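You operate a simulated robot arm through the tools that you are given. There is no shell and no other tool. Be economical: measure what you need, move in short steps, check, and stop when the job is done.

The job below is to be done with a simulated two-armed robot. You get a single attempt, and the scene is never put back.

Task
Pick up the bottle that says "cream" from the shelf of the socket board with one hand, pass it to the other hand and put it on the middle level of the grey steel shelf. Set down upright: bottle.

The check looks at the end state, three seconds after you hand in, the way a careful person would. Anything else that was tipped, shoved, dropped, spilled or broken makes it a failure.

Robot
Two 7-joint arms with two-finger parallel grippers on one trunk, on a base that drives. Base frame: it is fixed to the floor where the robot stands at the start and does not move with it; the origin is under the middle of the robot, x ahead of it, y to its left, z up. Readings come in mm, rad, newtons and seconds.
The left shoulder is at the start at [50, 161, 1098], the right one opposite. With the tool pointing down near the work surface each hand reaches from about 220 to 680 mm from the robot's upright axis, wherever it stands, measured 20 degrees to its own side. Places, roughly: middle level of the grey steel shelf [400, -1000, 900]. Payload 3.43 kg a hand.
The TCP of each hand is the grasp point between the finger pads, 30 mm short of the fingertips. In the tool frame z runs along the fingers and y along their closing line. Largest opening 94 mm; finger width 28, thickness 10; the body of the gripper, 50 by 96 mm, starts 55 mm behind the TCP.
Orientation is told as [roll, pitch, yaw] about the base's x, y, z axes, in that order, counted from this pose: with the fingers straight down and closing along the base's y, the tool's x points along the base's -x, its y along +y and its z along -z.

Tools
- The arms move only by the tool send_rows. It takes "left_steps", "right_steps" or both (then of equal length, played together; a hand with none holds still); each is a list of rows, each a list of 2 entries, a list of its own where there are three numbers: the shift along the base's x, y, z in mm, then the turn, a rotation vector about the base's x, y, z in rad. In form: [[[tx, ty, tz], [wx, wy, wz]], ...]. A call has 1 to 10 rows; each row shifts and turns the commanded pose from where the row before left it. "left_claw" and "right_claw" are, for a hand that has rows, the opening, from 0 (shut) to 1 (fully open), set as the call begins (left out, the last holds). Each row takes 0.2 s and may step no farther than 50 mm and 0.15 rad from the row before; otherwise, or with a gripper value out of range, the whole call is refused. Where a pose cannot be reached the arm comes as near as it can. A force on the tool above 40 N (or 10 N above the force at the start of the call, whichever is more), or a blocked arm, ends the call early, and 0.2 s more pass. The fingers move at their own pace (about 45 mm/s each) and stop on an object; they squeeze with about 23 N. The grip force told is the motor's: it shows also when the fingers shut on nothing. Time passes only in rows, and 0.2 s behind the last, so rows that do not move let the fingers close. The reply holds the time, the measured pose of the TCP, the force on the tool along the base axes, the opening and the grip force, in the units named above and with some noise, with the torque about the TCP (base axes, N m) and any sound that the robot's microphone picked up.
- Cameras (640 x 400 px; columns grow to the right, rows downward): "scene" is now at [125.1, -24.7, 1229.4]; the picture's right is [-0.28, -0.96, 0.00], its down [-0.47, 0.14, -0.87] and it looks along [0.84, -0.25, -0.49] (base axes); focal length 248 px, centre (320, 200). "left" rides on the left gripper at [76, -14, -103] in its tool frame; the picture's right is [0.18, 0.98, 0.00], its down [-0.75, 0.14, -0.64] and it looks along [-0.63, 0.12, 0.77] (tool axes); focal length 243 px, centre (320, 200). "right" rides on the right gripper at [76, 14, -103] in its tool frame; the picture's right is [-0.18, 0.98, 0.00], its down [-0.75, -0.14, -0.64] and it looks along [-0.63, -0.12, 0.77] (tool axes); focal length 243 px, centre (320, 200). There is no depth. A picture from a camera that has moved, and an enlarged one, comes with that camera's place and axes in the base frame and with its lens.
- grab_frame(camera): a new picture of that camera. No time passes.
- move_column(by): slides the trunk up (or, below 0, down) by that many mm; the arms and the scene camera ride with it, the base frame stays. It gives what a move gives, with no picture.
- roll_base(legs): drives the robot by 1 to 6 legs, each [ahead, left, turn to the left] in mm, mm and rad, along the robot's own axes; the way and the turn of a leg run together, so that a leg with both is an arc; at most 1500 mm and 3.142 rad a leg. The arms and the cameras ride along, it lands a little off, and it stops where it bumps. It gives what a move gives.
- turn_head(pan, tilt): turns the head with the scene camera to pan (to the left, within 1.396 rad either way) and tilt (down, from -0.506 to 1.204), counted from straight ahead of the robot. It gives what a move gives.
- close_up(camera, box): a new picture of the part [left, top, right, bottom] of that camera's present view, enlarged. No time passes.
- close_job(): hands the job in; it is judged then, once.

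Go step by step. Nothing tells you exact positions but the pictures and the camera data: compare them with the known pose of the tool, close in by small moves and look again before you grip or let go. The budget is 120 turns and 92 pictures, counting those below and the enlarged ones. Unless the task says otherwise, let go and move clear before handing in, and close with one line.

The tools are called after "Call:" as name(argument=value, ...) on one line, values as JSON. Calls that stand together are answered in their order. send_rows: Moves the arms, as the interface text tells. Its arguments: {"type":"object","properties":{"left_steps":{"type":"array","items":{"type":"array"}},"left_claw":{"type":"number"},"right_steps":{"type":"array","items":{"type":"array"}},"right_claw":{"type":"number"}},"required":[]} The other tools are called the same way: move_column (by) slides the trunk up or down; roll_base (legs) drives the base; turn_head (pan, tilt) turns the head that bears the scene camera; grab_frame (camera) takes a picture; close_up (camera, box) takes an enlarged picture of a part of a camera's view; close_job () hands the job in.

At the start:

```text
time_s: 0.0
left_position: [389.5, 125.1, 1057.5]
left_tcp_rot: [0.0, -0.003, 0.002]
left_wrist_force: [0.5, -0.3, 0.1]
left_wrist_torque: [0.0, -0.01, 0.0]
left_width: 94.1
left_gripper_force: 0.1
right_position: [309.0, -159.2, 1078.8]
right_tcp_rot: [-0.001, 0.0, 0.0]
right_wrist_force: [0.1, 0.1, 0.1]
right_wrist_torque: [0.02, 0.02, 0.01]
right_width: 94.0
right_gripper_force: 0.2
trunk travel left (down, up): [-125.0, 142.0]
robot x, y, heading: [1.9, -1.3, 0.001]
head pan, tilt: [-0.288, 0.511]
```

scene: 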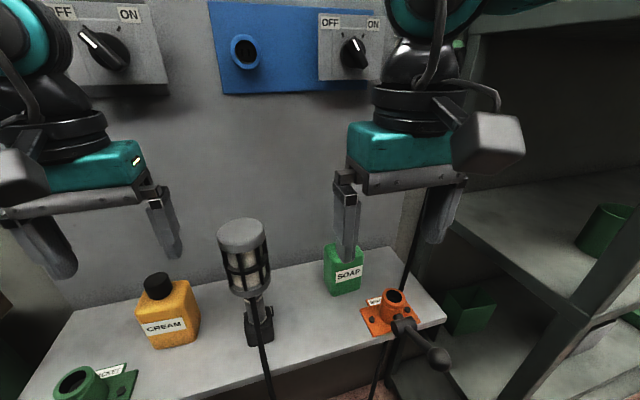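
right: 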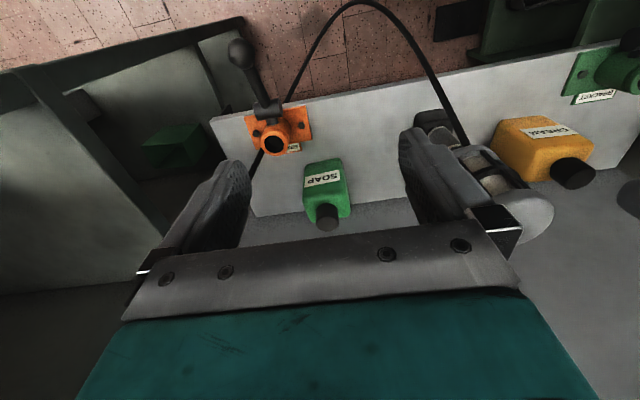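
left: 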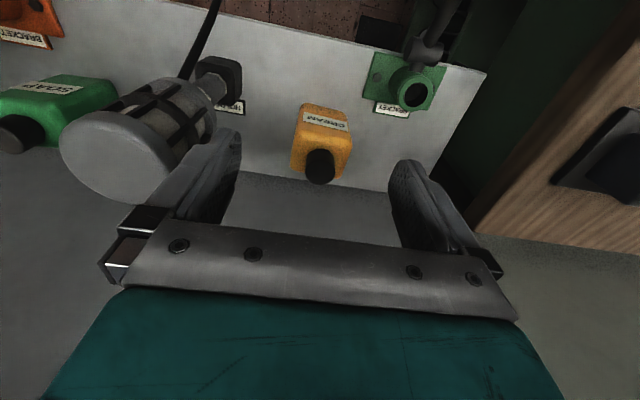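

I see the yellow CREAM bottle below the left hand, with its cap near (453, 138, 937) by triangulation. The grey shelf is off to the right, so I'll look at both more closely.

Call:
close_up(camera="scene", box=[40, 230, 280, 380])

Call:
close_up(camera="left", box=[200, 50, 440, 200])

Call:
turn_head(pan=-1.2, tilt=0.3)

Call:
grab_frame(camera="scene")

```text
2.67 times, centred on (160, 305) of scene
camera zoom: at [125.1, -24.7, 1229.4], right [-0.28, -0.96, 0.0], down [-0.47, 0.14, -0.87], along [0.84, -0.25, -0.49], focal length 660 px, centre (747, -80)
```

zoom: 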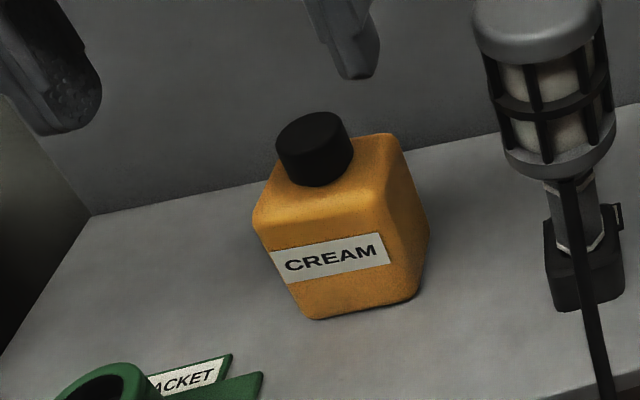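

```text
2.67 times, centred on (320, 125) of left
camera zoom: at [313.2, 112.0, 1159.5], right [-0.19, 0.98, 0.0], down [0.75, 0.14, 0.64], along [0.63, 0.12, -0.77], focal length 647 px, centre (320, 400)
```

zoom: 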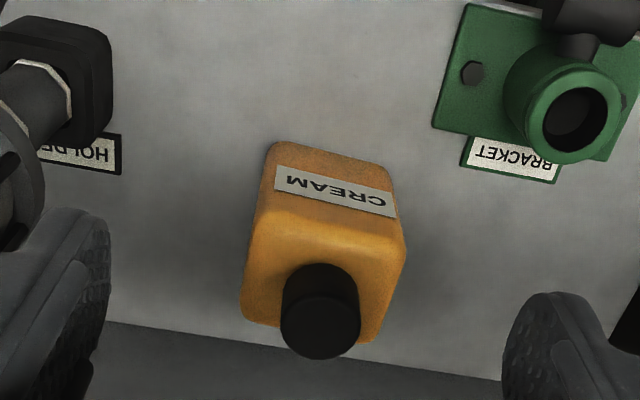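

```text
time_s: 1.2
left_position: [390.3, 125.5, 1056.9]
left_tcp_rot: [0.0, -0.002, 0.001]
left_wrist_force: [0.0, -0.2, -0.6]
left_wrist_torque: [-0.03, -0.03, -0.02]
left_width: 94.0
left_gripper_force: 0.1
right_position: [307.7, -158.2, 1080.6]
right_tcp_rot: [0.001, 0.0, -0.001]
right_wrist_force: [-0.7, 1.0, 0.2]
right_wrist_torque: [-0.01, 0.02, -0.02]
right_width: 94.0
right_gripper_force: 0.0
trunk travel left (down, up): [-125.0, 142.0]
robot x, y, heading: [-1.4, 1.8, 0.005]
head pan, tilt: [-1.201, 0.3]
```

```text
86 pictures are left
camera scene: at [71.9, -85.9, 1249.0], right [-0.93, -0.36, 0.0], down [-0.11, 0.28, -0.96], along [0.35, -0.89, -0.3], focal length 248 px, centre (320, 200)
```

scene: 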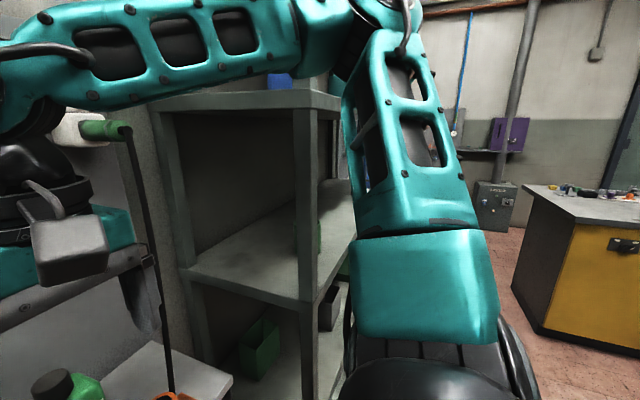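

The grey shelf runs along -y, with its front edge near x=260, its end at about y=-470, and an open front facing -x. Plan: the left hand grips the cap from above, I back off, the right hand takes the body from the front tilted downward, then I drive to the shelf front. First I move the left hand over the cap.

Call:
turn_head(pan=0.1, tilt=0.6)

Call:
send_rows(left_steps=[[[32, 6, -10], [0, 0, 0]], [[31, 6, -10], [0, 0, 0]], [[0, 0, -25], [0, 0, 0]]], left_claw=0.7)

Call:
grab_frame(camera="scene")

Call:
grab_frame(camera="left")

```text
time_s: 2.7
left_position: [390.0, 126.9, 1056.8]
left_tcp_rot: [-0.001, -0.003, 0.002]
left_wrist_force: [-0.4, -0.2, -0.2]
left_wrist_torque: [0.01, 0.01, 0.04]
left_width: 94.1
left_gripper_force: 0.2
right_position: [307.7, -158.2, 1079.6]
right_tcp_rot: [-0.001, 0.0, -0.002]
right_wrist_force: [0.3, 0.5, 0.1]
right_wrist_torque: [0.0, 0.01, 0.01]
right_width: 94.1
right_gripper_force: 0.1
trunk travel left (down, up): [-125.0, 142.0]
robot x, y, heading: [1.5, 0.2, 0.001]
head pan, tilt: [0.099, 0.6]
```

```text
time_s: 3.5
left_position: [453.0, 138.5, 1013.4]
left_tcp_rot: [0.0, -0.001, 0.002]
left_wrist_force: [-0.7, -0.1, -1.1]
left_wrist_torque: [-0.01, 0.02, -0.04]
left_width: 65.8
left_gripper_force: 0.0
right_position: [308.1, -159.5, 1078.7]
right_tcp_rot: [-0.001, 0.002, 0.0]
right_wrist_force: [0.9, 0.6, 0.7]
right_wrist_torque: [-0.01, 0.01, 0.02]
right_width: 93.9
right_gripper_force: 0.2
trunk travel left (down, up): [-125.0, 142.0]
robot x, y, heading: [-1.1, 2.7, -0.005]
head pan, tilt: [0.099, 0.6]
```

```text
85 pictures are left
camera scene: at [126.1, 10.0, 1221.5], right [0.1, -0.99, 0.0], down [-0.56, -0.06, -0.82], along [0.82, 0.08, -0.57], focal length 248 px, centre (320, 200)
```

scene: 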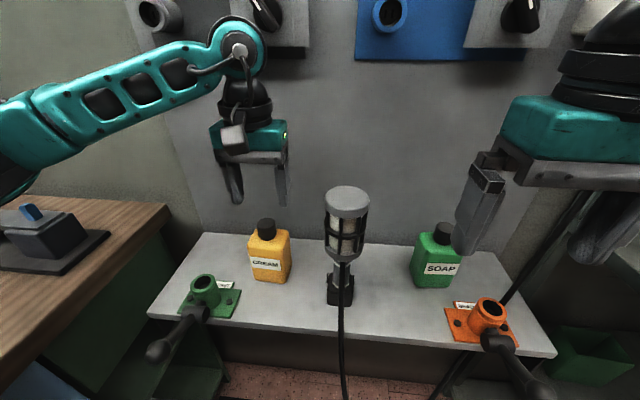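

```text
84 pictures are left
camera left: at [376.3, 124.1, 1115.6], right [-0.19, 0.98, 0.0], down [0.75, 0.14, 0.64], along [0.63, 0.12, -0.77], focal length 243 px, centre (320, 200)
```

left: 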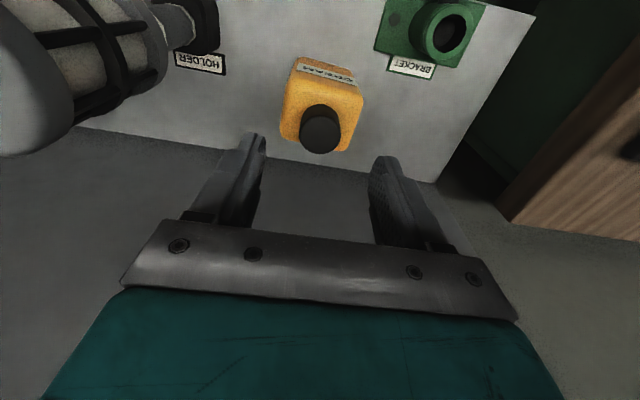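

The left hand is above the bottle. I'll enlarge both views to refine the cap position.

Call:
close_up(camera="scene", box=[200, 120, 360, 320])

Call:
close_up(camera="left", box=[240, 50, 400, 190])

```text
2.00 times, centred on (280, 220) of scene
camera zoom: at [126.1, 10.0, 1221.5], right [0.1, -0.99, 0.0], down [-0.56, -0.06, -0.82], along [0.82, 0.08, -0.57], focal length 495 px, centre (400, 160)
```

zoom: 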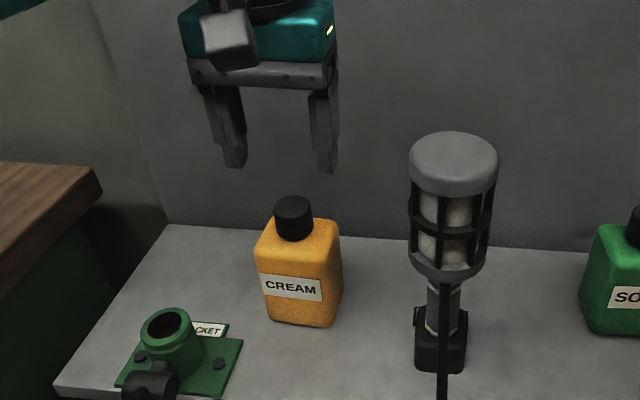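

```text
2.86 times, centred on (320, 120) of left
camera zoom: at [376.3, 124.1, 1115.6], right [-0.19, 0.98, 0.0], down [0.75, 0.14, 0.64], along [0.63, 0.12, -0.77], focal length 693 px, centre (320, 429)
```

zoom: 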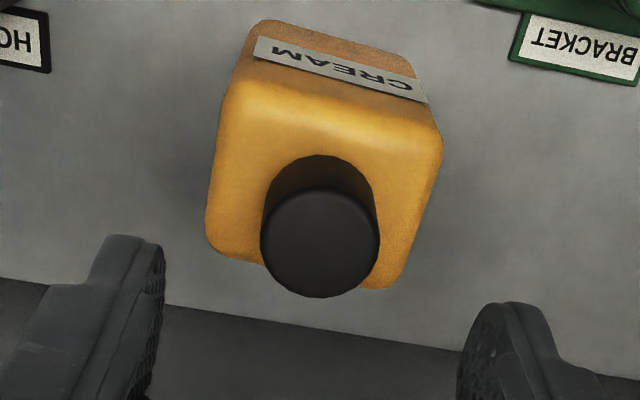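

The cap top is near (460, 140, 931), about 33 mm in diameter and roughly 28 mm tall. I lower the left hand around it so the fingertips sit just above the shoulder of the bottle.

Call:
send_rows(left_steps=[[[7, 2, -10], [0, 0, 0]], [[0, 0, -25], [0, 0, 0]], [[0, 0, -20], [0, 0, 0]], [[0, 0, -15], [0, 0, 0]]])

Call:
close_up(camera="scene", box=[200, 120, 360, 320])

Call:
grab_frame(camera="left")

```text
time_s: 4.5
left_position: [459.4, 141.2, 942.4]
left_tcp_rot: [0.001, -0.001, 0.0]
left_wrist_force: [0.1, 0.0, 0.4]
left_wrist_torque: [0.01, -0.03, 0.01]
left_width: 65.8
left_gripper_force: 0.1
right_position: [307.6, -158.6, 1080.1]
right_tcp_rot: [-0.001, -0.001, 0.001]
right_wrist_force: [0.9, 0.0, 0.3]
right_wrist_torque: [0.01, 0.0, 0.0]
right_width: 94.1
right_gripper_force: 0.0
trunk travel left (down, up): [-125.0, 142.0]
robot x, y, heading: [0.2, -0.5, 0.001]
head pan, tilt: [0.099, 0.6]
```

```text
2.00 times, centred on (280, 220) of scene
camera zoom: at [126.1, 9.9, 1221.5], right [0.1, -1.0, 0.0], down [-0.56, -0.06, -0.83], along [0.82, 0.08, -0.57], focal length 495 px, centre (400, 160)
```

zoom: 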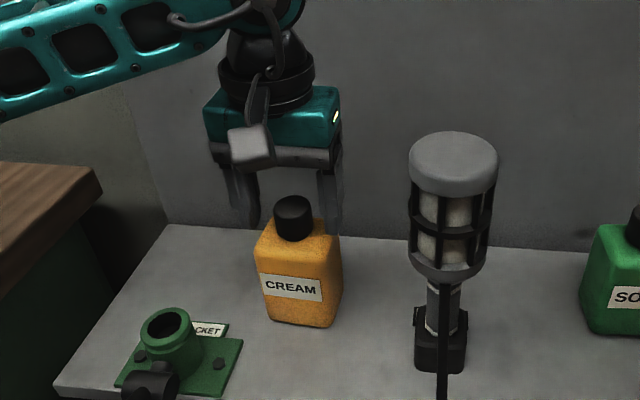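

```text
80 pictures are left
camera left: at [382.1, 126.4, 1044.2], right [-0.19, 0.98, 0.0], down [0.75, 0.14, 0.64], along [0.63, 0.12, -0.77], focal length 243 px, centre (320, 200)
```

left: 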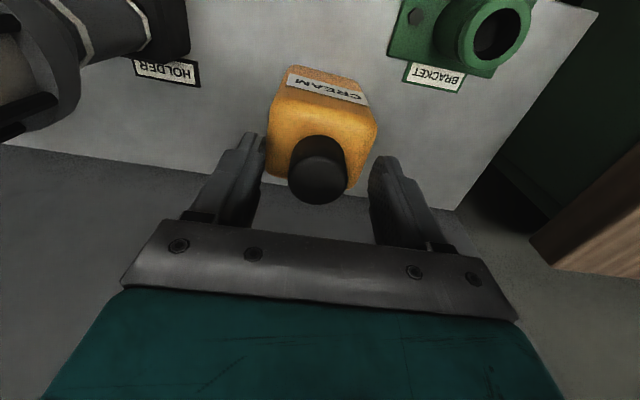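

The fingers straddle the cap and the estimates agree. I go 4 mm lower and close.

Call:
send_rows(left_steps=[[[0.5, -1, -4], [0, 0, 0]]])

Call:
send_rows(left_steps=[[[0, 0, 0], [0, 0, 0]], [[0, 0, 0], [0, 0, 0]], [[0, 0, 0], [0, 0, 0]], [[0, 0, 0], [0, 0, 0]]], left_claw=0.0)

Call:
close_up(camera="scene", box=[200, 120, 360, 320])

```text
time_s: 4.9
left_position: [459.6, 140.5, 938.2]
left_tcp_rot: [0.0, -0.002, 0.001]
left_wrist_force: [-0.4, -0.2, 0.5]
left_wrist_torque: [-0.01, 0.02, 0.01]
left_width: 66.0
left_gripper_force: 0.1
right_position: [308.0, -158.2, 1079.4]
right_tcp_rot: [0.001, 0.0, 0.001]
right_wrist_force: [0.3, -0.7, 0.0]
right_wrist_torque: [0.0, -0.01, 0.02]
right_width: 94.0
right_gripper_force: 0.1
trunk travel left (down, up): [-125.0, 142.0]
robot x, y, heading: [-0.5, -3.4, -0.002]
head pan, tilt: [0.099, 0.6]
```

```text
time_s: 5.9
left_position: [458.2, 138.8, 939.5]
left_tcp_rot: [-0.001, -0.002, 0.002]
left_wrist_force: [0.1, 1.0, 0.5]
left_wrist_torque: [-0.06, -0.07, 0.02]
left_width: 35.2
left_gripper_force: 23.1
right_position: [308.0, -159.1, 1079.6]
right_tcp_rot: [-0.001, 0.0, 0.001]
right_wrist_force: [0.4, -0.5, 0.0]
right_wrist_torque: [0.02, 0.04, 0.02]
right_width: 93.7
right_gripper_force: 0.0
trunk travel left (down, up): [-125.0, 142.0]
robot x, y, heading: [-3.2, 2.4, -0.002]
head pan, tilt: [0.099, 0.6]
```

```text
2.00 times, centred on (280, 220) of scene
camera zoom: at [126.0, 9.9, 1221.5], right [0.1, -1.0, 0.0], down [-0.56, -0.06, -0.83], along [0.82, 0.08, -0.56], focal length 495 px, centre (400, 160)
```

zoom: 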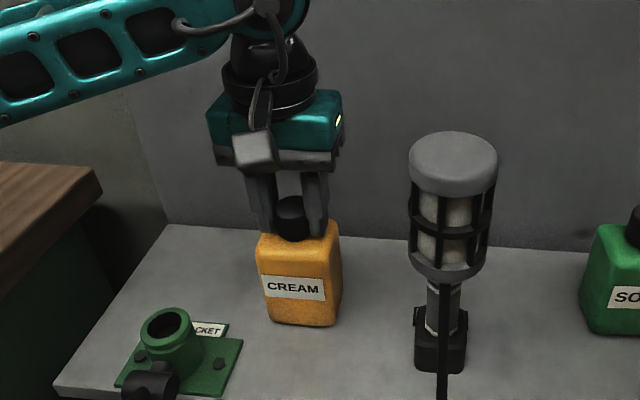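

The fingers hold the cap at a width of 35 mm. I lift straight up and check.

Call:
send_rows(left_steps=[[[0, 0, 15], [0, 0, 0]], [[0, 0, 25], [0, 0, 0]], [[0, 0, 30], [0, 0, 0]], [[0, 0, 30], [0, 0, 0]], [[0, 0, 20], [0, 0, 0]]])

Call:
grab_frame(camera="scene")

```text
time_s: 7.1
left_position: [459.7, 140.3, 1059.5]
left_tcp_rot: [0.0, -0.001, -0.001]
left_wrist_force: [-0.1, -0.1, -3.9]
left_wrist_torque: [-0.02, 0.02, 0.0]
left_width: 35.1
left_gripper_force: 22.8
right_position: [307.5, -158.9, 1079.8]
right_tcp_rot: [0.0, 0.001, 0.0]
right_wrist_force: [0.4, -0.5, -0.4]
right_wrist_torque: [0.01, -0.02, -0.01]
right_width: 93.9
right_gripper_force: 0.0
trunk travel left (down, up): [-125.0, 142.0]
robot x, y, heading: [-4.7, -4.0, -0.004]
head pan, tilt: [0.099, 0.6]
```

```text
78 pictures are left
camera scene: at [126.2, 9.9, 1221.5], right [0.1, -1.0, 0.0], down [-0.56, -0.06, -0.82], along [0.82, 0.08, -0.57], focal length 248 px, centre (320, 200)
```

scene: 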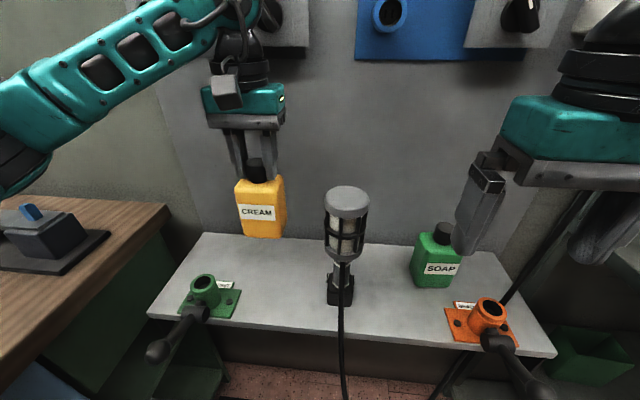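

The bottle is up and hangs upright. Before backing off I check the sides for obstacles.

Call:
turn_head(pan=1.39, tilt=0.5)

Call:
grab_frame(camera="scene")

Call:
turn_head(pan=-1.39, tilt=0.5)

Call:
grab_frame(camera="scene")

```text
time_s: 8.5
left_position: [460.7, 139.8, 1058.5]
left_tcp_rot: [0.001, 0.0, 0.001]
left_wrist_force: [-0.6, -0.2, -4.2]
left_wrist_torque: [-0.02, -0.04, 0.0]
left_width: 35.3
left_gripper_force: 23.1
right_position: [309.1, -158.9, 1079.2]
right_tcp_rot: [0.0, 0.0, -0.001]
right_wrist_force: [-0.1, 0.1, 0.0]
right_wrist_torque: [0.01, 0.04, 0.06]
right_width: 94.2
right_gripper_force: 0.1
trunk travel left (down, up): [-125.0, 142.0]
robot x, y, heading: [0.1, -1.9, 0.002]
head pan, tilt: [1.389, 0.499]
```

```text
77 pictures are left
camera scene: at [54.9, 90.7, 1230.5], right [0.98, -0.18, 0.0], down [-0.09, -0.47, -0.88], along [0.16, 0.86, -0.48], focal length 248 px, centre (320, 200)
```

scene: 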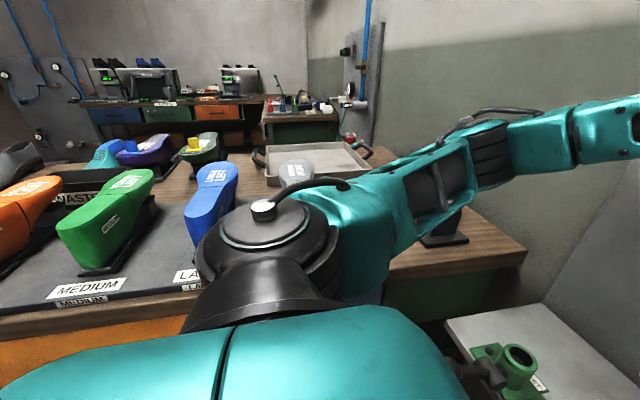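

```text
time_s: 11.0
left_position: [460.2, 140.5, 1059.2]
left_tcp_rot: [0.0, -0.002, 0.002]
left_wrist_force: [-1.3, -0.1, -4.9]
left_wrist_torque: [0.03, 0.04, 0.01]
left_width: 34.9
left_gripper_force: 23.3
right_position: [307.7, -158.3, 1080.3]
right_tcp_rot: [-0.001, -0.002, 0.0]
right_wrist_force: [0.7, 0.1, 0.3]
right_wrist_torque: [0.0, -0.02, 0.0]
right_width: 94.0
right_gripper_force: 0.1
trunk travel left (down, up): [-125.0, 142.0]
robot x, y, heading: [0.7, 0.0, -0.004]
head pan, tilt: [-1.389, 0.499]
```

```text
76 pictures are left
camera scene: at [54.9, -88.3, 1230.6], right [-0.98, -0.18, 0.0], down [-0.09, 0.47, -0.88], along [0.16, -0.86, -0.48], focal length 248 px, centre (320, 200)
```

scene: 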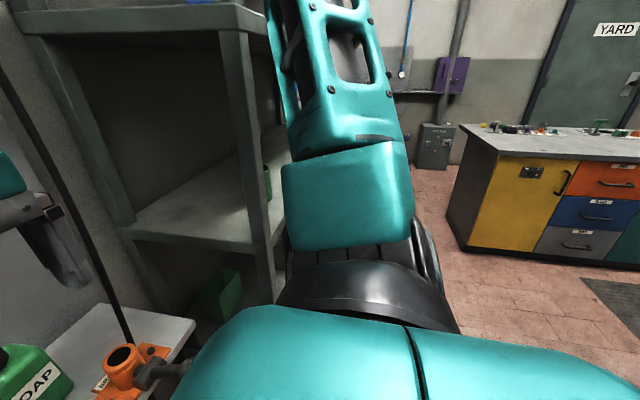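

There is a bench with shoe lasts to the left and open floor behind and to the right. I back away diagonally, clear of the lamp and the bench.

Call:
roll_base(legs=[[-250, -60, 0], [-150, -200, 0]])

Call:
turn_head(pan=-0.1, tilt=0.5)

Call:
grab_frame(camera="scene")

```text
time_s: 14.8
left_position: [63.2, -124.4, 1059.0]
left_tcp_rot: [-0.001, 0.002, -0.005]
left_wrist_force: [-0.5, -0.1, -4.6]
left_wrist_torque: [0.06, 0.0, 0.02]
left_width: 35.0
left_gripper_force: 23.0
right_position: [-92.5, -423.2, 1079.4]
right_tcp_rot: [-0.001, 0.0, -0.006]
right_wrist_force: [-0.6, 0.1, 0.2]
right_wrist_torque: [-0.02, -0.02, -0.03]
right_width: 93.9
right_gripper_force: 0.1
trunk travel left (down, up): [-125.0, 142.0]
robot x, y, heading: [-397.9, -259.6, -0.006]
head pan, tilt: [-1.389, 0.499]
```

```text
time_s: 16.3
left_position: [62.6, -123.6, 1058.7]
left_tcp_rot: [-0.002, 0.0, -0.005]
left_wrist_force: [0.0, -1.4, -3.6]
left_wrist_torque: [0.02, 0.02, 0.0]
left_width: 35.1
left_gripper_force: 22.4
right_position: [-92.4, -421.8, 1079.4]
right_tcp_rot: [-0.001, -0.001, -0.005]
right_wrist_force: [0.2, -0.1, -0.1]
right_wrist_torque: [-0.03, 0.02, 0.02]
right_width: 93.9
right_gripper_force: 0.0
trunk travel left (down, up): [-125.0, 142.0]
robot x, y, heading: [-394.5, -260.5, -0.006]
head pan, tilt: [-0.099, 0.499]
```

```text
75 pictures are left
camera scene: at [-269.7, -269.9, 1230.5], right [-0.11, -0.99, 0.0], down [-0.48, 0.05, -0.88], along [0.87, -0.09, -0.48], focal length 248 px, centre (320, 200)
```

scene: 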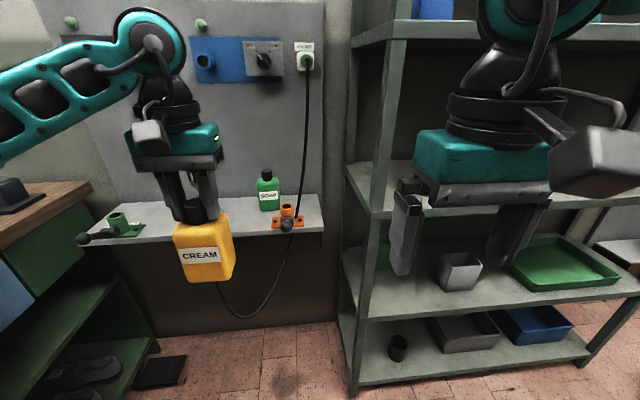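

There is free space here for the handover. I move the left hand with the bottle forward and toward the middle, turning it 0.11 rad to square the bottle. The right hand tilts its fingers forward while staying off to the right.

Call:
send_rows(left_steps=[[[7.5, -19.5, 0], [0, 0, 0.014]], [[7.5, -19.5, 0], [0, 0, 0.014]], [[7.5, -19.5, 0], [0, 0, 0.014]], [[7.5, -19.5, 0], [0, 0, 0.014]], [[7.5, -19.5, 0], [0, 0, 0.014]], [[7.5, -19.5, 0], [0, 0, 0.014]], [[7.5, -19.5, 0], [0, 0, 0.014]], [[7.5, -19.5, 0], [0, 0, 0.014]]], right_steps=[[[14, -4, -13], [0, -0.134, 0]], [[14, -4, -13], [0, -0.134, 0]], [[14, -4, -13], [0, -0.134, 0]], [[14, -4, -13], [0, -0.134, 0]], [[14, -4, -13], [0, -0.134, 0]], [[14, -4, -13], [0, -0.134, 0]], [[14, -4, -13], [0, -0.134, 0]], [[14, -4, -13], [0, -0.134, 0]]], right_claw=1.0)

Call:
grab_frame(camera="scene")

Call:
grab_frame(camera="right")

```text
time_s: 18.1
left_position: [124.0, -280.6, 1058.9]
left_tcp_rot: [-0.001, -0.001, 0.108]
left_wrist_force: [0.1, -0.5, -3.9]
left_wrist_torque: [0.02, 0.0, 0.01]
left_width: 34.8
left_gripper_force: 23.0
right_position: [37.6, -451.7, 975.8]
right_tcp_rot: [0.015, -1.071, -0.018]
right_wrist_force: [0.0, 0.0, 0.2]
right_wrist_torque: [0.03, 0.0, -0.01]
right_width: 94.0
right_gripper_force: 0.0
right hand out of reach, approached as far as the arm can: row 6, 7
trunk travel left (down, up): [-125.0, 142.0]
robot x, y, heading: [-398.2, -261.1, -0.01]
head pan, tilt: [-0.099, 0.499]
```

```text
74 pictures are left
camera scene: at [-269.4, -270.5, 1230.5], right [-0.11, -0.99, 0.0], down [-0.48, 0.05, -0.88], along [0.87, -0.09, -0.48], focal length 248 px, centre (320, 200)
```

scene: 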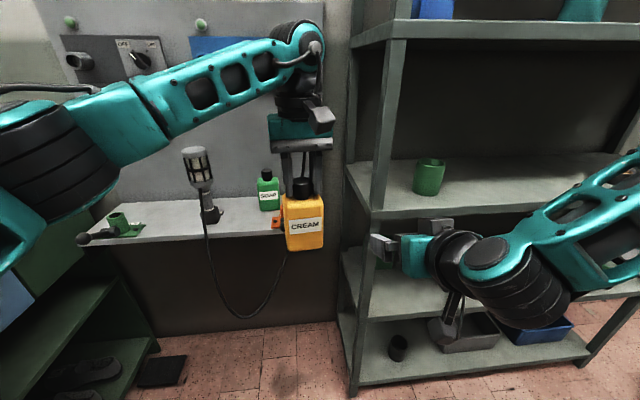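

```text
73 pictures are left
camera right: at [-89.4, -437.1, 958.3], right [0.09, 0.98, 0.17], down [-0.2, -0.15, 0.97], along [0.97, -0.12, 0.19], focal length 243 px, centre (320, 200)
```

right: 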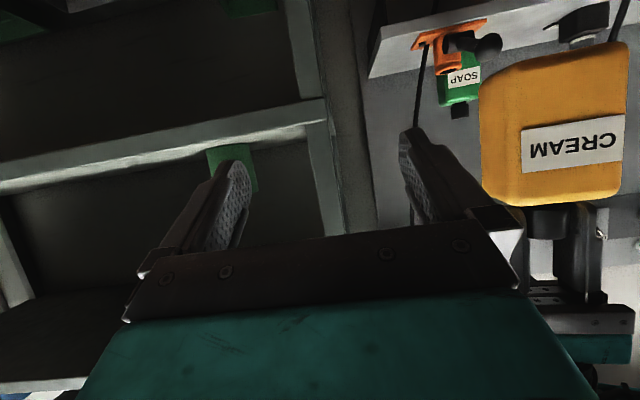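

The bottle hangs upright and square-on at (124, -280). I move it 30 mm forward for clearance and bring the right hand sideways behind it, then check.

Call:
send_rows(left_steps=[[[10, 0, 0], [0, 0, 0]], [[10, 0, 0], [0, 0, 0]], [[10, 0, 0], [0, 0, 0]], [[0, 0, 0], [0, 0, 0]], [[0, 0, 0], [0, 0, 0]], [[0, 0, 0], [0, 0, 0]]], right_steps=[[[0, 0, 2], [0, 0, 0]], [[0, 34, 2], [0, 0, 0]], [[0, 34, 0], [0, 0, 0]], [[0, 34, 0], [0, 0, 0]], [[0, 34, 0], [0, 0, 0]], [[0, 34, 0], [0, 0, 0]]])

Call:
grab_frame(camera="scene")

Call:
grab_frame(camera="right")

```text
time_s: 19.5
left_position: [153.6, -280.9, 1058.7]
left_tcp_rot: [0.001, 0.0, 0.104]
left_wrist_force: [-0.6, -0.3, -4.3]
left_wrist_torque: [-0.03, 0.0, -0.01]
left_width: 35.3
left_gripper_force: 23.4
right_position: [41.5, -363.4, 1007.7]
right_tcp_rot: [0.01, -1.072, -0.01]
right_wrist_force: [0.0, 0.8, 0.2]
right_wrist_torque: [-0.04, -0.01, -0.01]
right_width: 94.0
right_gripper_force: 0.1
right hand out of reach, approached as far as the arm can: row 4, 5, 6
trunk travel left (down, up): [-125.0, 142.0]
robot x, y, heading: [-395.5, -260.3, -0.009]
head pan, tilt: [-0.099, 0.499]
```

```text
72 pictures are left
camera scene: at [-269.7, -269.9, 1230.5], right [-0.11, -0.99, 0.0], down [-0.48, 0.05, -0.88], along [0.87, -0.09, -0.48], focal length 248 px, centre (320, 200)
```

scene: 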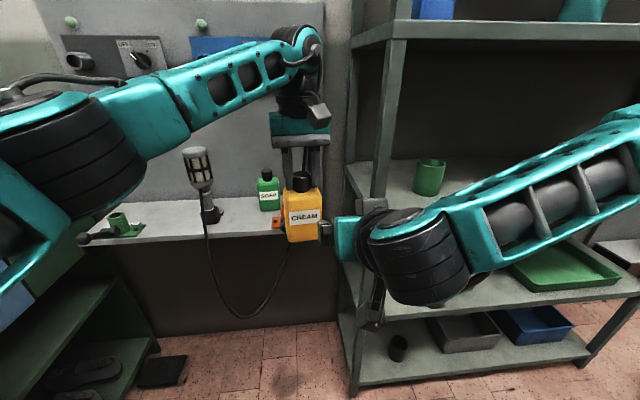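

```text
71 pictures are left
camera right: at [-85.3, -347.7, 990.4], right [0.09, 0.98, 0.17], down [-0.2, -0.15, 0.97], along [0.98, -0.12, 0.19], focal length 243 px, centre (320, 200)
```

right: 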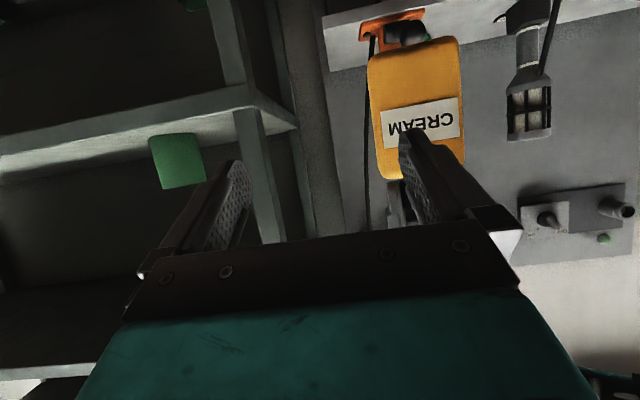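

The right arm is folded too tightly at this height. Lowering both hands and shifting the meeting point rightward should open up its reach, so I lower the right hand first.

Call:
send_rows(right_steps=[[[0, -20, -45], [0, 0, 0]], [[0, -20, -45], [0, 0, 0]], [[0, -20, -45], [0, 0, 0]]])

```text
time_s: 20.3
left_position: [153.9, -281.2, 1058.2]
left_tcp_rot: [-0.001, 0.001, 0.106]
left_wrist_force: [-0.1, -0.2, -3.7]
left_wrist_torque: [-0.01, 0.01, -0.03]
left_width: 35.1
left_gripper_force: 22.6
right_position: [45.1, -414.7, 913.2]
right_tcp_rot: [0.009, -1.069, -0.01]
right_wrist_force: [-0.7, -0.2, 0.7]
right_wrist_torque: [0.03, 0.0, 0.01]
right_width: 94.1
right_gripper_force: 0.2
right hand out of reach, approached as far as the arm can: row 2, 3
trunk travel left (down, up): [-125.0, 142.0]
robot x, y, heading: [-401.0, -259.2, -0.009]
head pan, tilt: [-0.099, 0.499]
```

Still limited there. I extend the right hand forward to find its comfortable range, then move the bottle to suit.

Call:
send_rows(right_steps=[[[30, 0, 0], [0, 0, 0]], [[30, 0, 0], [0, 0, 0]], [[0, 0, -30], [0, 0, 0]]])

Call:
send_rows(left_steps=[[[15, -10, -30], [0, 0, 0]], [[15, -10, -30], [0, 0, 0]], [[10, -10, -30], [0, 0, 0]], [[0, -15, -30], [0, 0, 0]]])

Call:
grab_frame(camera="scene")

```text
time_s: 21.1
left_position: [153.0, -281.7, 1057.2]
left_tcp_rot: [0.001, 0.001, 0.104]
left_wrist_force: [0.3, -0.1, -4.5]
left_wrist_torque: [0.0, 0.04, 0.02]
left_width: 34.7
left_gripper_force: 22.9
right_position: [103.3, -423.9, 906.3]
right_tcp_rot: [0.01, -1.07, -0.01]
right_wrist_force: [0.4, -0.2, -0.2]
right_wrist_torque: [-0.03, -0.02, -0.01]
right_width: 93.9
right_gripper_force: 0.0
right hand out of reach, approached as far as the arm can: row 2, 3
trunk travel left (down, up): [-125.0, 142.0]
robot x, y, heading: [-400.9, -259.8, -0.005]
head pan, tilt: [-0.099, 0.499]
```

```text
time_s: 22.1
left_position: [181.3, -316.7, 943.1]
left_tcp_rot: [0.003, 0.0, 0.108]
left_wrist_force: [0.4, 0.2, -3.4]
left_wrist_torque: [0.01, 0.03, 0.01]
left_width: 30.5
left_gripper_force: 23.2
left hand out of reach, approached as far as the arm can: row 3, 4
right_position: [103.7, -423.6, 904.9]
right_tcp_rot: [0.008, -1.069, -0.01]
right_wrist_force: [0.0, -1.5, 0.5]
right_wrist_torque: [0.0, -0.01, 0.02]
right_width: 94.0
right_gripper_force: 0.0
trunk travel left (down, up): [-125.0, 142.0]
robot x, y, heading: [-399.6, -262.0, -0.007]
head pan, tilt: [-0.099, 0.499]
```

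```text
70 pictures are left
camera scene: at [-269.3, -269.6, 1230.5], right [-0.11, -0.99, 0.0], down [-0.48, 0.05, -0.88], along [0.87, -0.09, -0.48], focal length 248 px, centre (320, 200)
```

scene: 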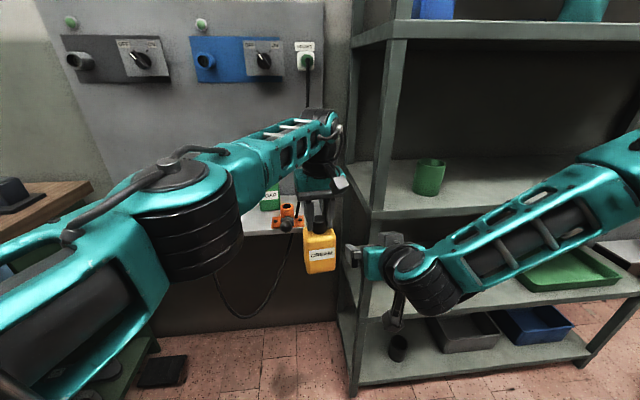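

The left grip narrowed from 35 to 30.5 mm, which suggests slipping. I look closely before moving further.

Call:
close_up(camera="scene", box=[260, 150, 420, 290])

Call:
grab_frame(camera="left")

Call:
grab_frame(camera="right")

```text
2.86 times, centred on (340, 220) of scene
camera zoom: at [-269.3, -269.6, 1230.5], right [-0.11, -0.99, 0.0], down [-0.48, 0.05, -0.88], along [0.87, -0.09, -0.48], focal length 707 px, centre (263, 143)
```

zoom: 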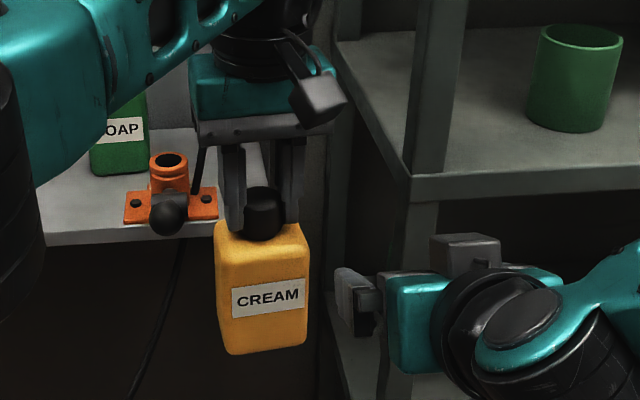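

```text
68 pictures are left
camera left: at [106.6, -339.3, 1045.6], right [-0.29, 0.96, 0.0], down [0.73, 0.22, 0.64], along [0.62, 0.18, -0.77], focal length 243 px, centre (320, 200)
```

left: 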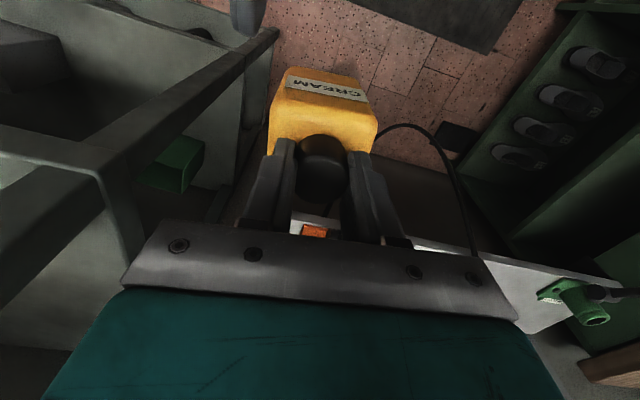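

```text
67 pictures are left
camera right: at [-24.0, -409.0, 888.3], right [0.09, 0.98, 0.17], down [-0.2, -0.14, 0.97], along [0.98, -0.12, 0.18], focal length 243 px, centre (320, 200)
```

right: 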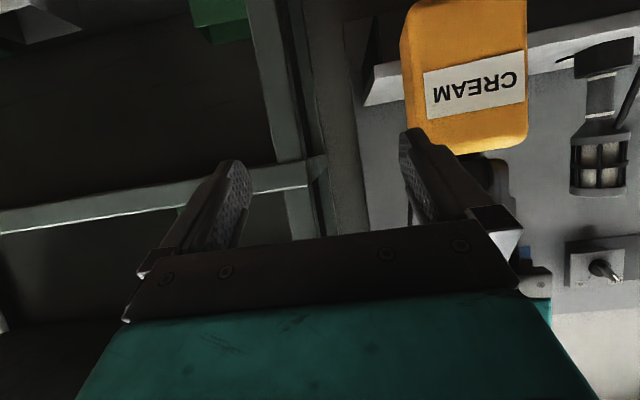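

The cap may have shifted within the fingers, so I enlarge both views to judge how secure it is. No time passes while I look.

Call:
close_up(camera="left", box=[240, 50, 420, 260])

Call:
close_up(camera="scene", box=[290, 170, 360, 250])

Call:
close_up(camera="right", box=[380, 0, 580, 260])

```text
1.90 times, centred on (330, 155) of left
camera zoom: at [106.6, -339.3, 1045.6], right [-0.29, 0.96, 0.0], down [0.73, 0.22, 0.64], along [0.62, 0.18, -0.77], focal length 462 px, centre (301, 286)
```

zoom: 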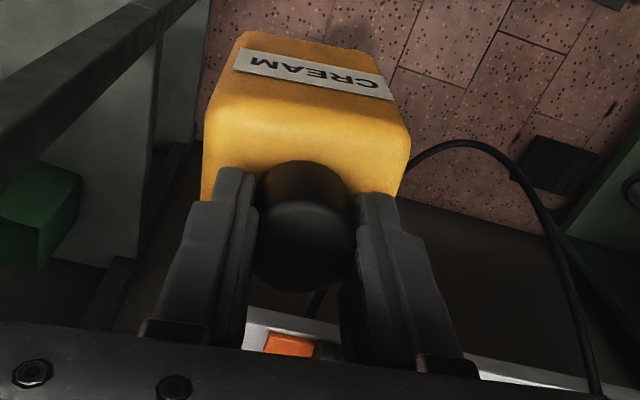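

```text
5.00 times, centred on (325, 210) of scene
camera zoom: at [-269.3, -269.6, 1230.5], right [-0.11, -0.99, 0.0], down [-0.48, 0.05, -0.88], along [0.87, -0.09, -0.48], focal length 1238 px, centre (295, 150)
```

zoom: 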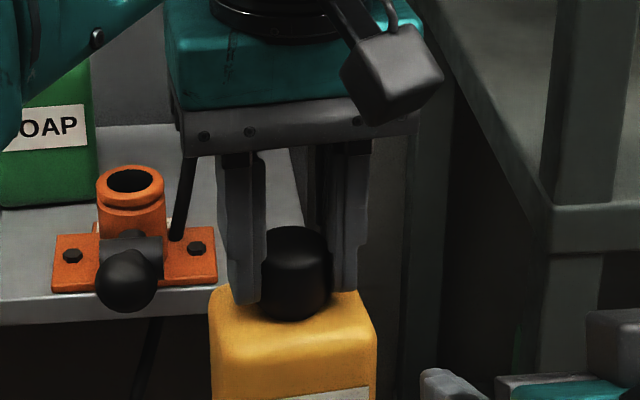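

```text
1.54 times, centred on (480, 130) of right
camera zoom: at [-24.0, -409.0, 888.3], right [0.09, 0.98, 0.17], down [-0.2, -0.14, 0.97], along [0.98, -0.12, 0.18], focal length 373 px, centre (74, 308)
```

zoom: 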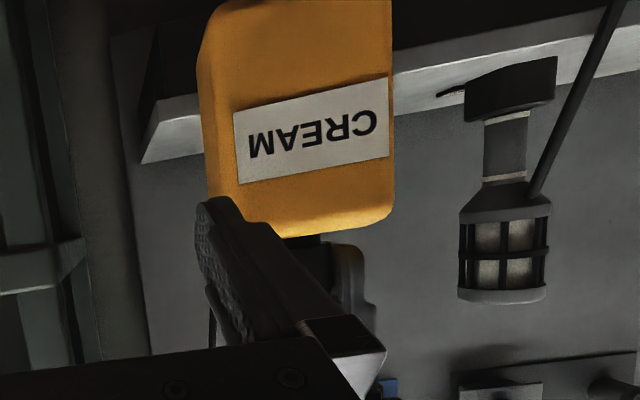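

The cap protrudes forward from the fingers, so the hold is marginal and I'll keep the left hand nearly still. The right forearm comes from the right, so angling the right hand inward should unbend its wrist and give reach. I yaw it in place, clear of the bottle.

Call:
send_rows(right_steps=[[[-3, -3, -3], [0, 0, 0.12]], [[-3, -3, -3], [0, 0, 0.12]], [[-3, -3, -3], [0, 0, 0.12]], [[-3, -3, -3], [0, 0, 0.12]], [[-3, -3, -3], [0, 0, 0.12]], [[-3, -3, -3], [0, 0, 0.12]]])

Call:
close_up(camera="scene", box=[260, 150, 420, 290])

```text
time_s: 23.5
left_position: [180.9, -317.9, 943.9]
left_tcp_rot: [0.0, -0.001, 0.106]
left_wrist_force: [0.5, -0.8, -3.8]
left_wrist_torque: [0.0, 0.01, 0.03]
left_width: 30.8
left_gripper_force: 22.9
right_position: [95.5, -428.9, 940.4]
right_tcp_rot: [0.011, -1.072, 0.713]
right_wrist_force: [-0.2, -1.0, -0.4]
right_wrist_torque: [-0.01, 0.04, -0.02]
right_width: 93.9
right_gripper_force: 0.0
right hand out of reach, approached as far as the arm can: row 1, 2, 3
trunk travel left (down, up): [-125.0, 142.0]
robot x, y, heading: [-396.4, -259.0, -0.004]
head pan, tilt: [-0.099, 0.499]
```

```text
2.86 times, centred on (340, 220) of scene
camera zoom: at [-269.6, -270.0, 1230.5], right [-0.11, -0.99, 0.0], down [-0.48, 0.05, -0.88], along [0.87, -0.09, -0.48], focal length 707 px, centre (263, 143)
```

zoom: 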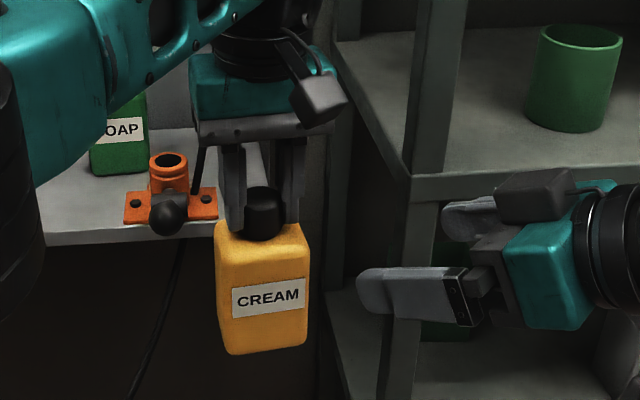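

The hold is static, and with yaw 0.71 the right arm finds its pose. I lower the right hand to body height, still clear of the bottle.

Call:
send_rows(right_steps=[[[0, 0, -25], [0, 0, 0]], [[0, 0, -25], [0, 0, 0]], [[0, 0, -25], [0, 0, 0]]])

```text
time_s: 24.3
left_position: [180.7, -317.3, 943.8]
left_tcp_rot: [0.002, 0.0, 0.107]
left_wrist_force: [0.1, 0.6, -4.4]
left_wrist_torque: [0.01, 0.02, -0.01]
left_width: 31.0
left_gripper_force: 23.0
right_position: [91.7, -452.0, 919.7]
right_tcp_rot: [0.012, -1.068, 0.708]
right_wrist_force: [-0.5, 0.0, 0.6]
right_wrist_torque: [0.01, 0.04, -0.02]
right_width: 93.9
right_gripper_force: 0.2
right hand out of reach, approached as far as the arm can: row 1, 2, 3
trunk travel left (down, up): [-125.0, 142.0]
robot x, y, heading: [-395.5, -260.7, -0.009]
head pan, tilt: [-0.099, 0.499]
```

Low height limits the right wrist, so I'll do the handover higher. I raise the left hand gently while slowly yawing the bottle to face the right hand, and watch the grip width.

Call:
send_rows(left_steps=[[[-1, 0, 4], [0, 0, 0.01]], [[-2, 0, 8], [0, 0, 0.02]], [[-2.5, 0, 12], [0, 0, 0.03]], [[-2.5, 0, 12], [0, 0, 0.03]], [[-2.5, 0, 12], [0, 0, 0.03]], [[-2.5, 0, 12], [0, 0, 0.03]], [[-2.5, 0, 12], [0, 0, 0.03]], [[-2.5, 0, 12], [0, 0, 0.03]], [[-2, 0, 8], [0, 0, 0.02]], [[-1, 0, 4], [0, 0, 0.01]]])

Call:
close_up(camera="left", box=[240, 50, 420, 260])

```text
time_s: 26.5
left_position: [158.0, -317.4, 1039.7]
left_tcp_rot: [0.0, -0.001, 0.348]
left_wrist_force: [0.1, 0.6, -3.1]
left_wrist_torque: [0.01, 0.03, 0.02]
left_width: 30.6
left_gripper_force: 23.1
right_position: [90.6, -451.0, 920.2]
right_tcp_rot: [0.012, -1.067, 0.71]
right_wrist_force: [-0.6, 0.9, -0.2]
right_wrist_torque: [0.0, 0.0, 0.01]
right_width: 94.0
right_gripper_force: 0.0
trunk travel left (down, up): [-125.0, 142.0]
robot x, y, heading: [-398.8, -261.7, -0.013]
head pan, tilt: [-0.099, 0.499]
```

```text
1.90 times, centred on (330, 155) of left
camera zoom: at [91.1, -356.5, 1140.8], right [-0.51, 0.86, 0.0], down [0.66, 0.39, 0.64], along [0.55, 0.33, -0.77], focal length 462 px, centre (301, 286)
```

zoom: 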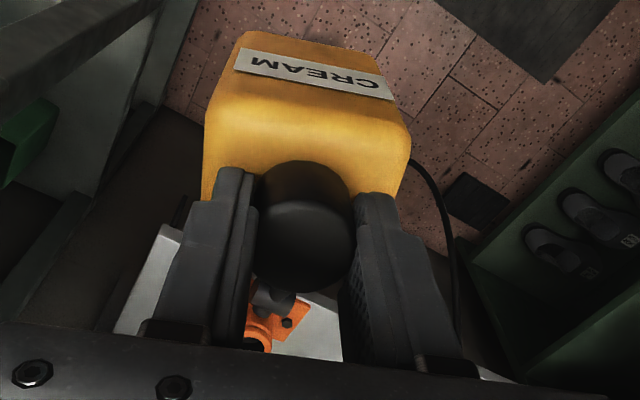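

The grip is unchanged. I continue the slow yaw, and move the right hand up and back to its good zone.

Call:
send_rows(left_steps=[[[0, 0, 1], [0, 0, 0.02]], [[0, 0, 3], [0, 0, 0.04]], [[0, 0, 4], [0, 0, 0.05]], [[0, 0, 4], [0, 0, 0.06]], [[0, 0, 4], [0, 0, 0.06]], [[0, 0, 4], [0, 0, 0.06]], [[0, 0, 4], [0, 0, 0.06]], [[0, 0, 3], [0, 0, 0.05]], [[0, 0, 2], [0, 0, 0.03]], [[0, 0, 1], [0, 0, 0.02]]], right_steps=[[[0, 0, 8], [0, 0, 0]], [[0, 0, 8], [0, 0, 0]], [[0, 0, 8], [0, 0, 0]], [[0, 0, 8], [0, 0, 0]], [[0, 0, 8], [0, 0, 0]], [[0, 0, 8], [0, 0, 0]], [[0, 0, 8], [0, 0, 0]], [[0, 0, 8], [0, 0, 0]], [[0, 0, 0], [0, 0, 0]], [[0, 0, 0], [0, 0, 0]]])

Call:
grab_frame(camera="scene")

Call:
grab_frame(camera="right")

```text
time_s: 28.7
left_position: [155.5, -315.7, 1067.5]
left_tcp_rot: [0.0, 0.0, 0.799]
left_wrist_force: [0.2, -0.5, -3.7]
left_wrist_torque: [0.0, 0.01, 0.03]
left_width: 30.7
left_gripper_force: 22.7
right_position: [91.7, -453.8, 983.9]
right_tcp_rot: [0.01, -1.07, 0.707]
right_wrist_force: [0.4, -0.4, -0.5]
right_wrist_torque: [-0.02, 0.01, 0.0]
right_width: 93.9
right_gripper_force: 0.0
trunk travel left (down, up): [-125.0, 142.0]
robot x, y, heading: [-399.8, -258.7, -0.01]
head pan, tilt: [-0.099, 0.499]
```

```text
61 pictures are left
camera scene: at [-269.6, -269.8, 1230.5], right [-0.11, -0.99, 0.0], down [-0.48, 0.05, -0.88], along [0.87, -0.09, -0.48], focal length 248 px, centre (320, 200)
```

scene: 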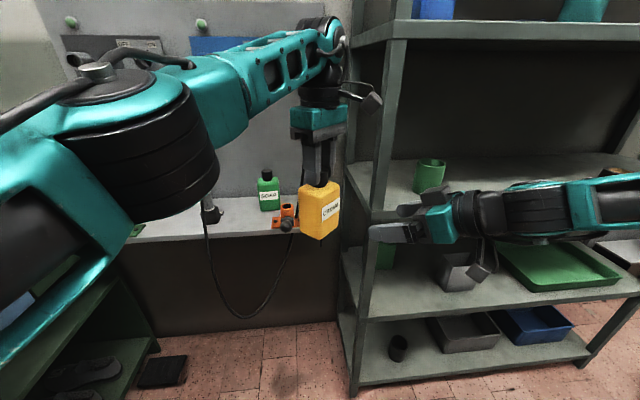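

```text
60 pictures are left
camera right: at [-13.8, -524.9, 966.3], right [-0.58, 0.8, 0.17], down [-0.06, -0.24, 0.97], along [0.81, 0.55, 0.19], focal length 243 px, centre (320, 200)
```

right: 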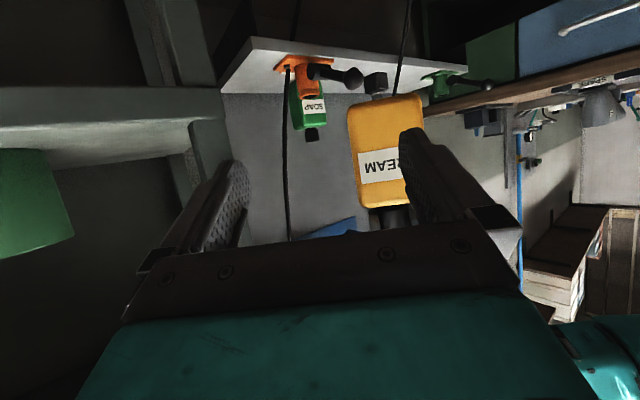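

The right arm is now well within reach, and the bottle is about 128 mm ahead and 63 mm to the left of it. I shift the right hand sideways to line up.

Call:
send_rows(right_steps=[[[-10, 12, 0], [0, 0, 0]], [[-10, 12, 0], [0, 0, 0]], [[-10, 12, 0], [0, 0, 0]], [[-11, 12, 0], [0, 0, 0]]])

Call:
grab_frame(camera="right")

Call:
close_up(camera="scene", box=[260, 150, 420, 290])

```text
time_s: 29.7
left_position: [157.3, -314.9, 1068.6]
left_tcp_rot: [0.0, -0.002, 0.798]
left_wrist_force: [-0.2, -0.5, -3.9]
left_wrist_torque: [-0.03, 0.0, -0.01]
left_width: 30.6
left_gripper_force: 22.9
right_position: [51.5, -404.9, 984.6]
right_tcp_rot: [0.01, -1.072, 0.709]
right_wrist_force: [-0.3, -0.3, 0.0]
right_wrist_torque: [0.0, -0.01, -0.05]
right_width: 94.0
right_gripper_force: 0.0
trunk travel left (down, up): [-125.0, 142.0]
robot x, y, heading: [-399.6, -259.2, -0.007]
head pan, tilt: [-0.099, 0.499]
```

```text
59 pictures are left
camera right: at [-54.3, -477.3, 966.6], right [-0.58, 0.8, 0.17], down [-0.06, -0.24, 0.97], along [0.81, 0.55, 0.19], focal length 243 px, centre (320, 200)
```

right: 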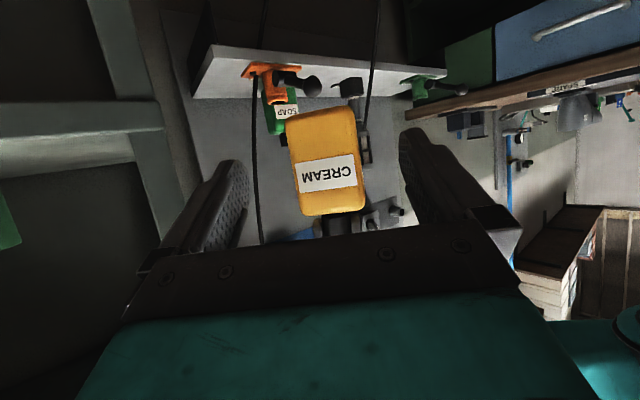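

```text
2.86 times, centred on (340, 220) of scene
camera zoom: at [-269.7, -269.9, 1230.5], right [-0.11, -0.99, 0.0], down [-0.48, 0.05, -0.88], along [0.87, -0.09, -0.48], focal length 707 px, centre (263, 143)
```

zoom: 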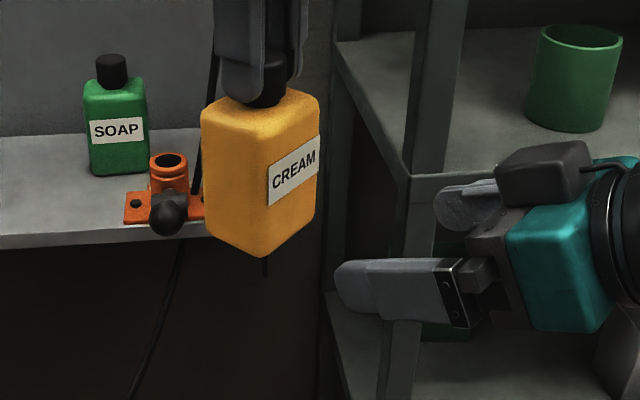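

It is lined up: the bottle sits centrally between the right fingers and its yaw matches. I advance about two thirds of the way and check.

Call:
send_rows(right_steps=[[[16, 13.7, 0], [0, 0, 0]], [[16, 13.7, 0], [0, 0, 0]], [[16, 13.7, 0], [0, 0, 0]], [[16, 13.7, 0], [0, 0, 0]]])

Call:
grab_frame(camera="right")

Call:
close_up(camera="scene", box=[260, 150, 420, 290])

```text
time_s: 30.7
left_position: [157.3, -316.1, 1068.7]
left_tcp_rot: [0.002, 0.001, 0.798]
left_wrist_force: [0.6, 0.3, -4.5]
left_wrist_torque: [-0.02, -0.01, 0.03]
left_width: 30.7
left_gripper_force: 23.6
right_position: [114.3, -348.4, 983.3]
right_tcp_rot: [0.012, -1.071, 0.705]
right_wrist_force: [-0.2, -0.2, 0.5]
right_wrist_torque: [0.01, -0.02, 0.01]
right_width: 94.0
right_gripper_force: 0.2
trunk travel left (down, up): [-125.0, 142.0]
robot x, y, heading: [-396.3, -262.4, -0.007]
head pan, tilt: [-0.099, 0.499]
```

```text
57 pictures are left
camera right: at [9.2, -420.8, 965.9], right [-0.58, 0.8, 0.17], down [-0.06, -0.24, 0.97], along [0.81, 0.55, 0.19], focal length 243 px, centre (320, 200)
```

right: 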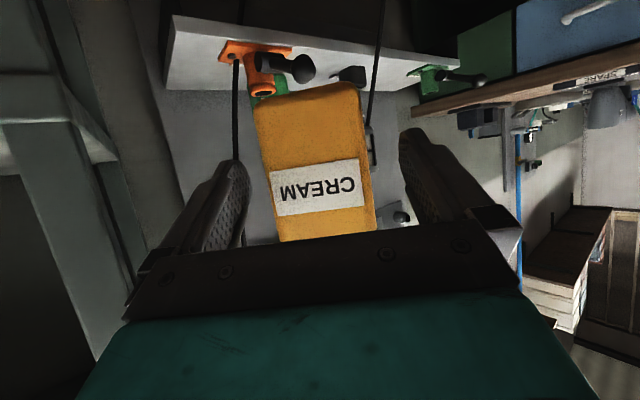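

```text
2.86 times, centred on (340, 220) of scene
camera zoom: at [-269.5, -269.8, 1230.5], right [-0.11, -0.99, 0.0], down [-0.48, 0.05, -0.88], along [0.87, -0.09, -0.48], focal length 707 px, centre (263, 143)
```

zoom: 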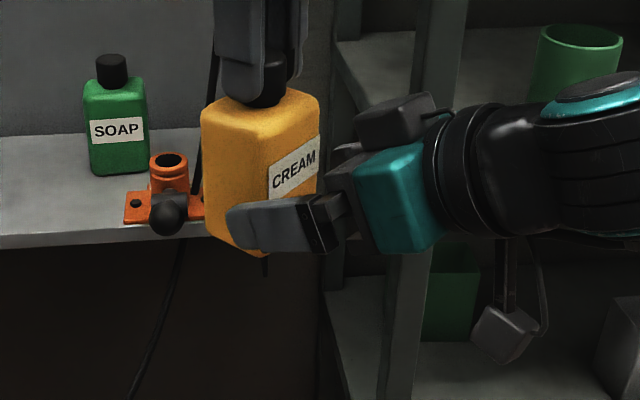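

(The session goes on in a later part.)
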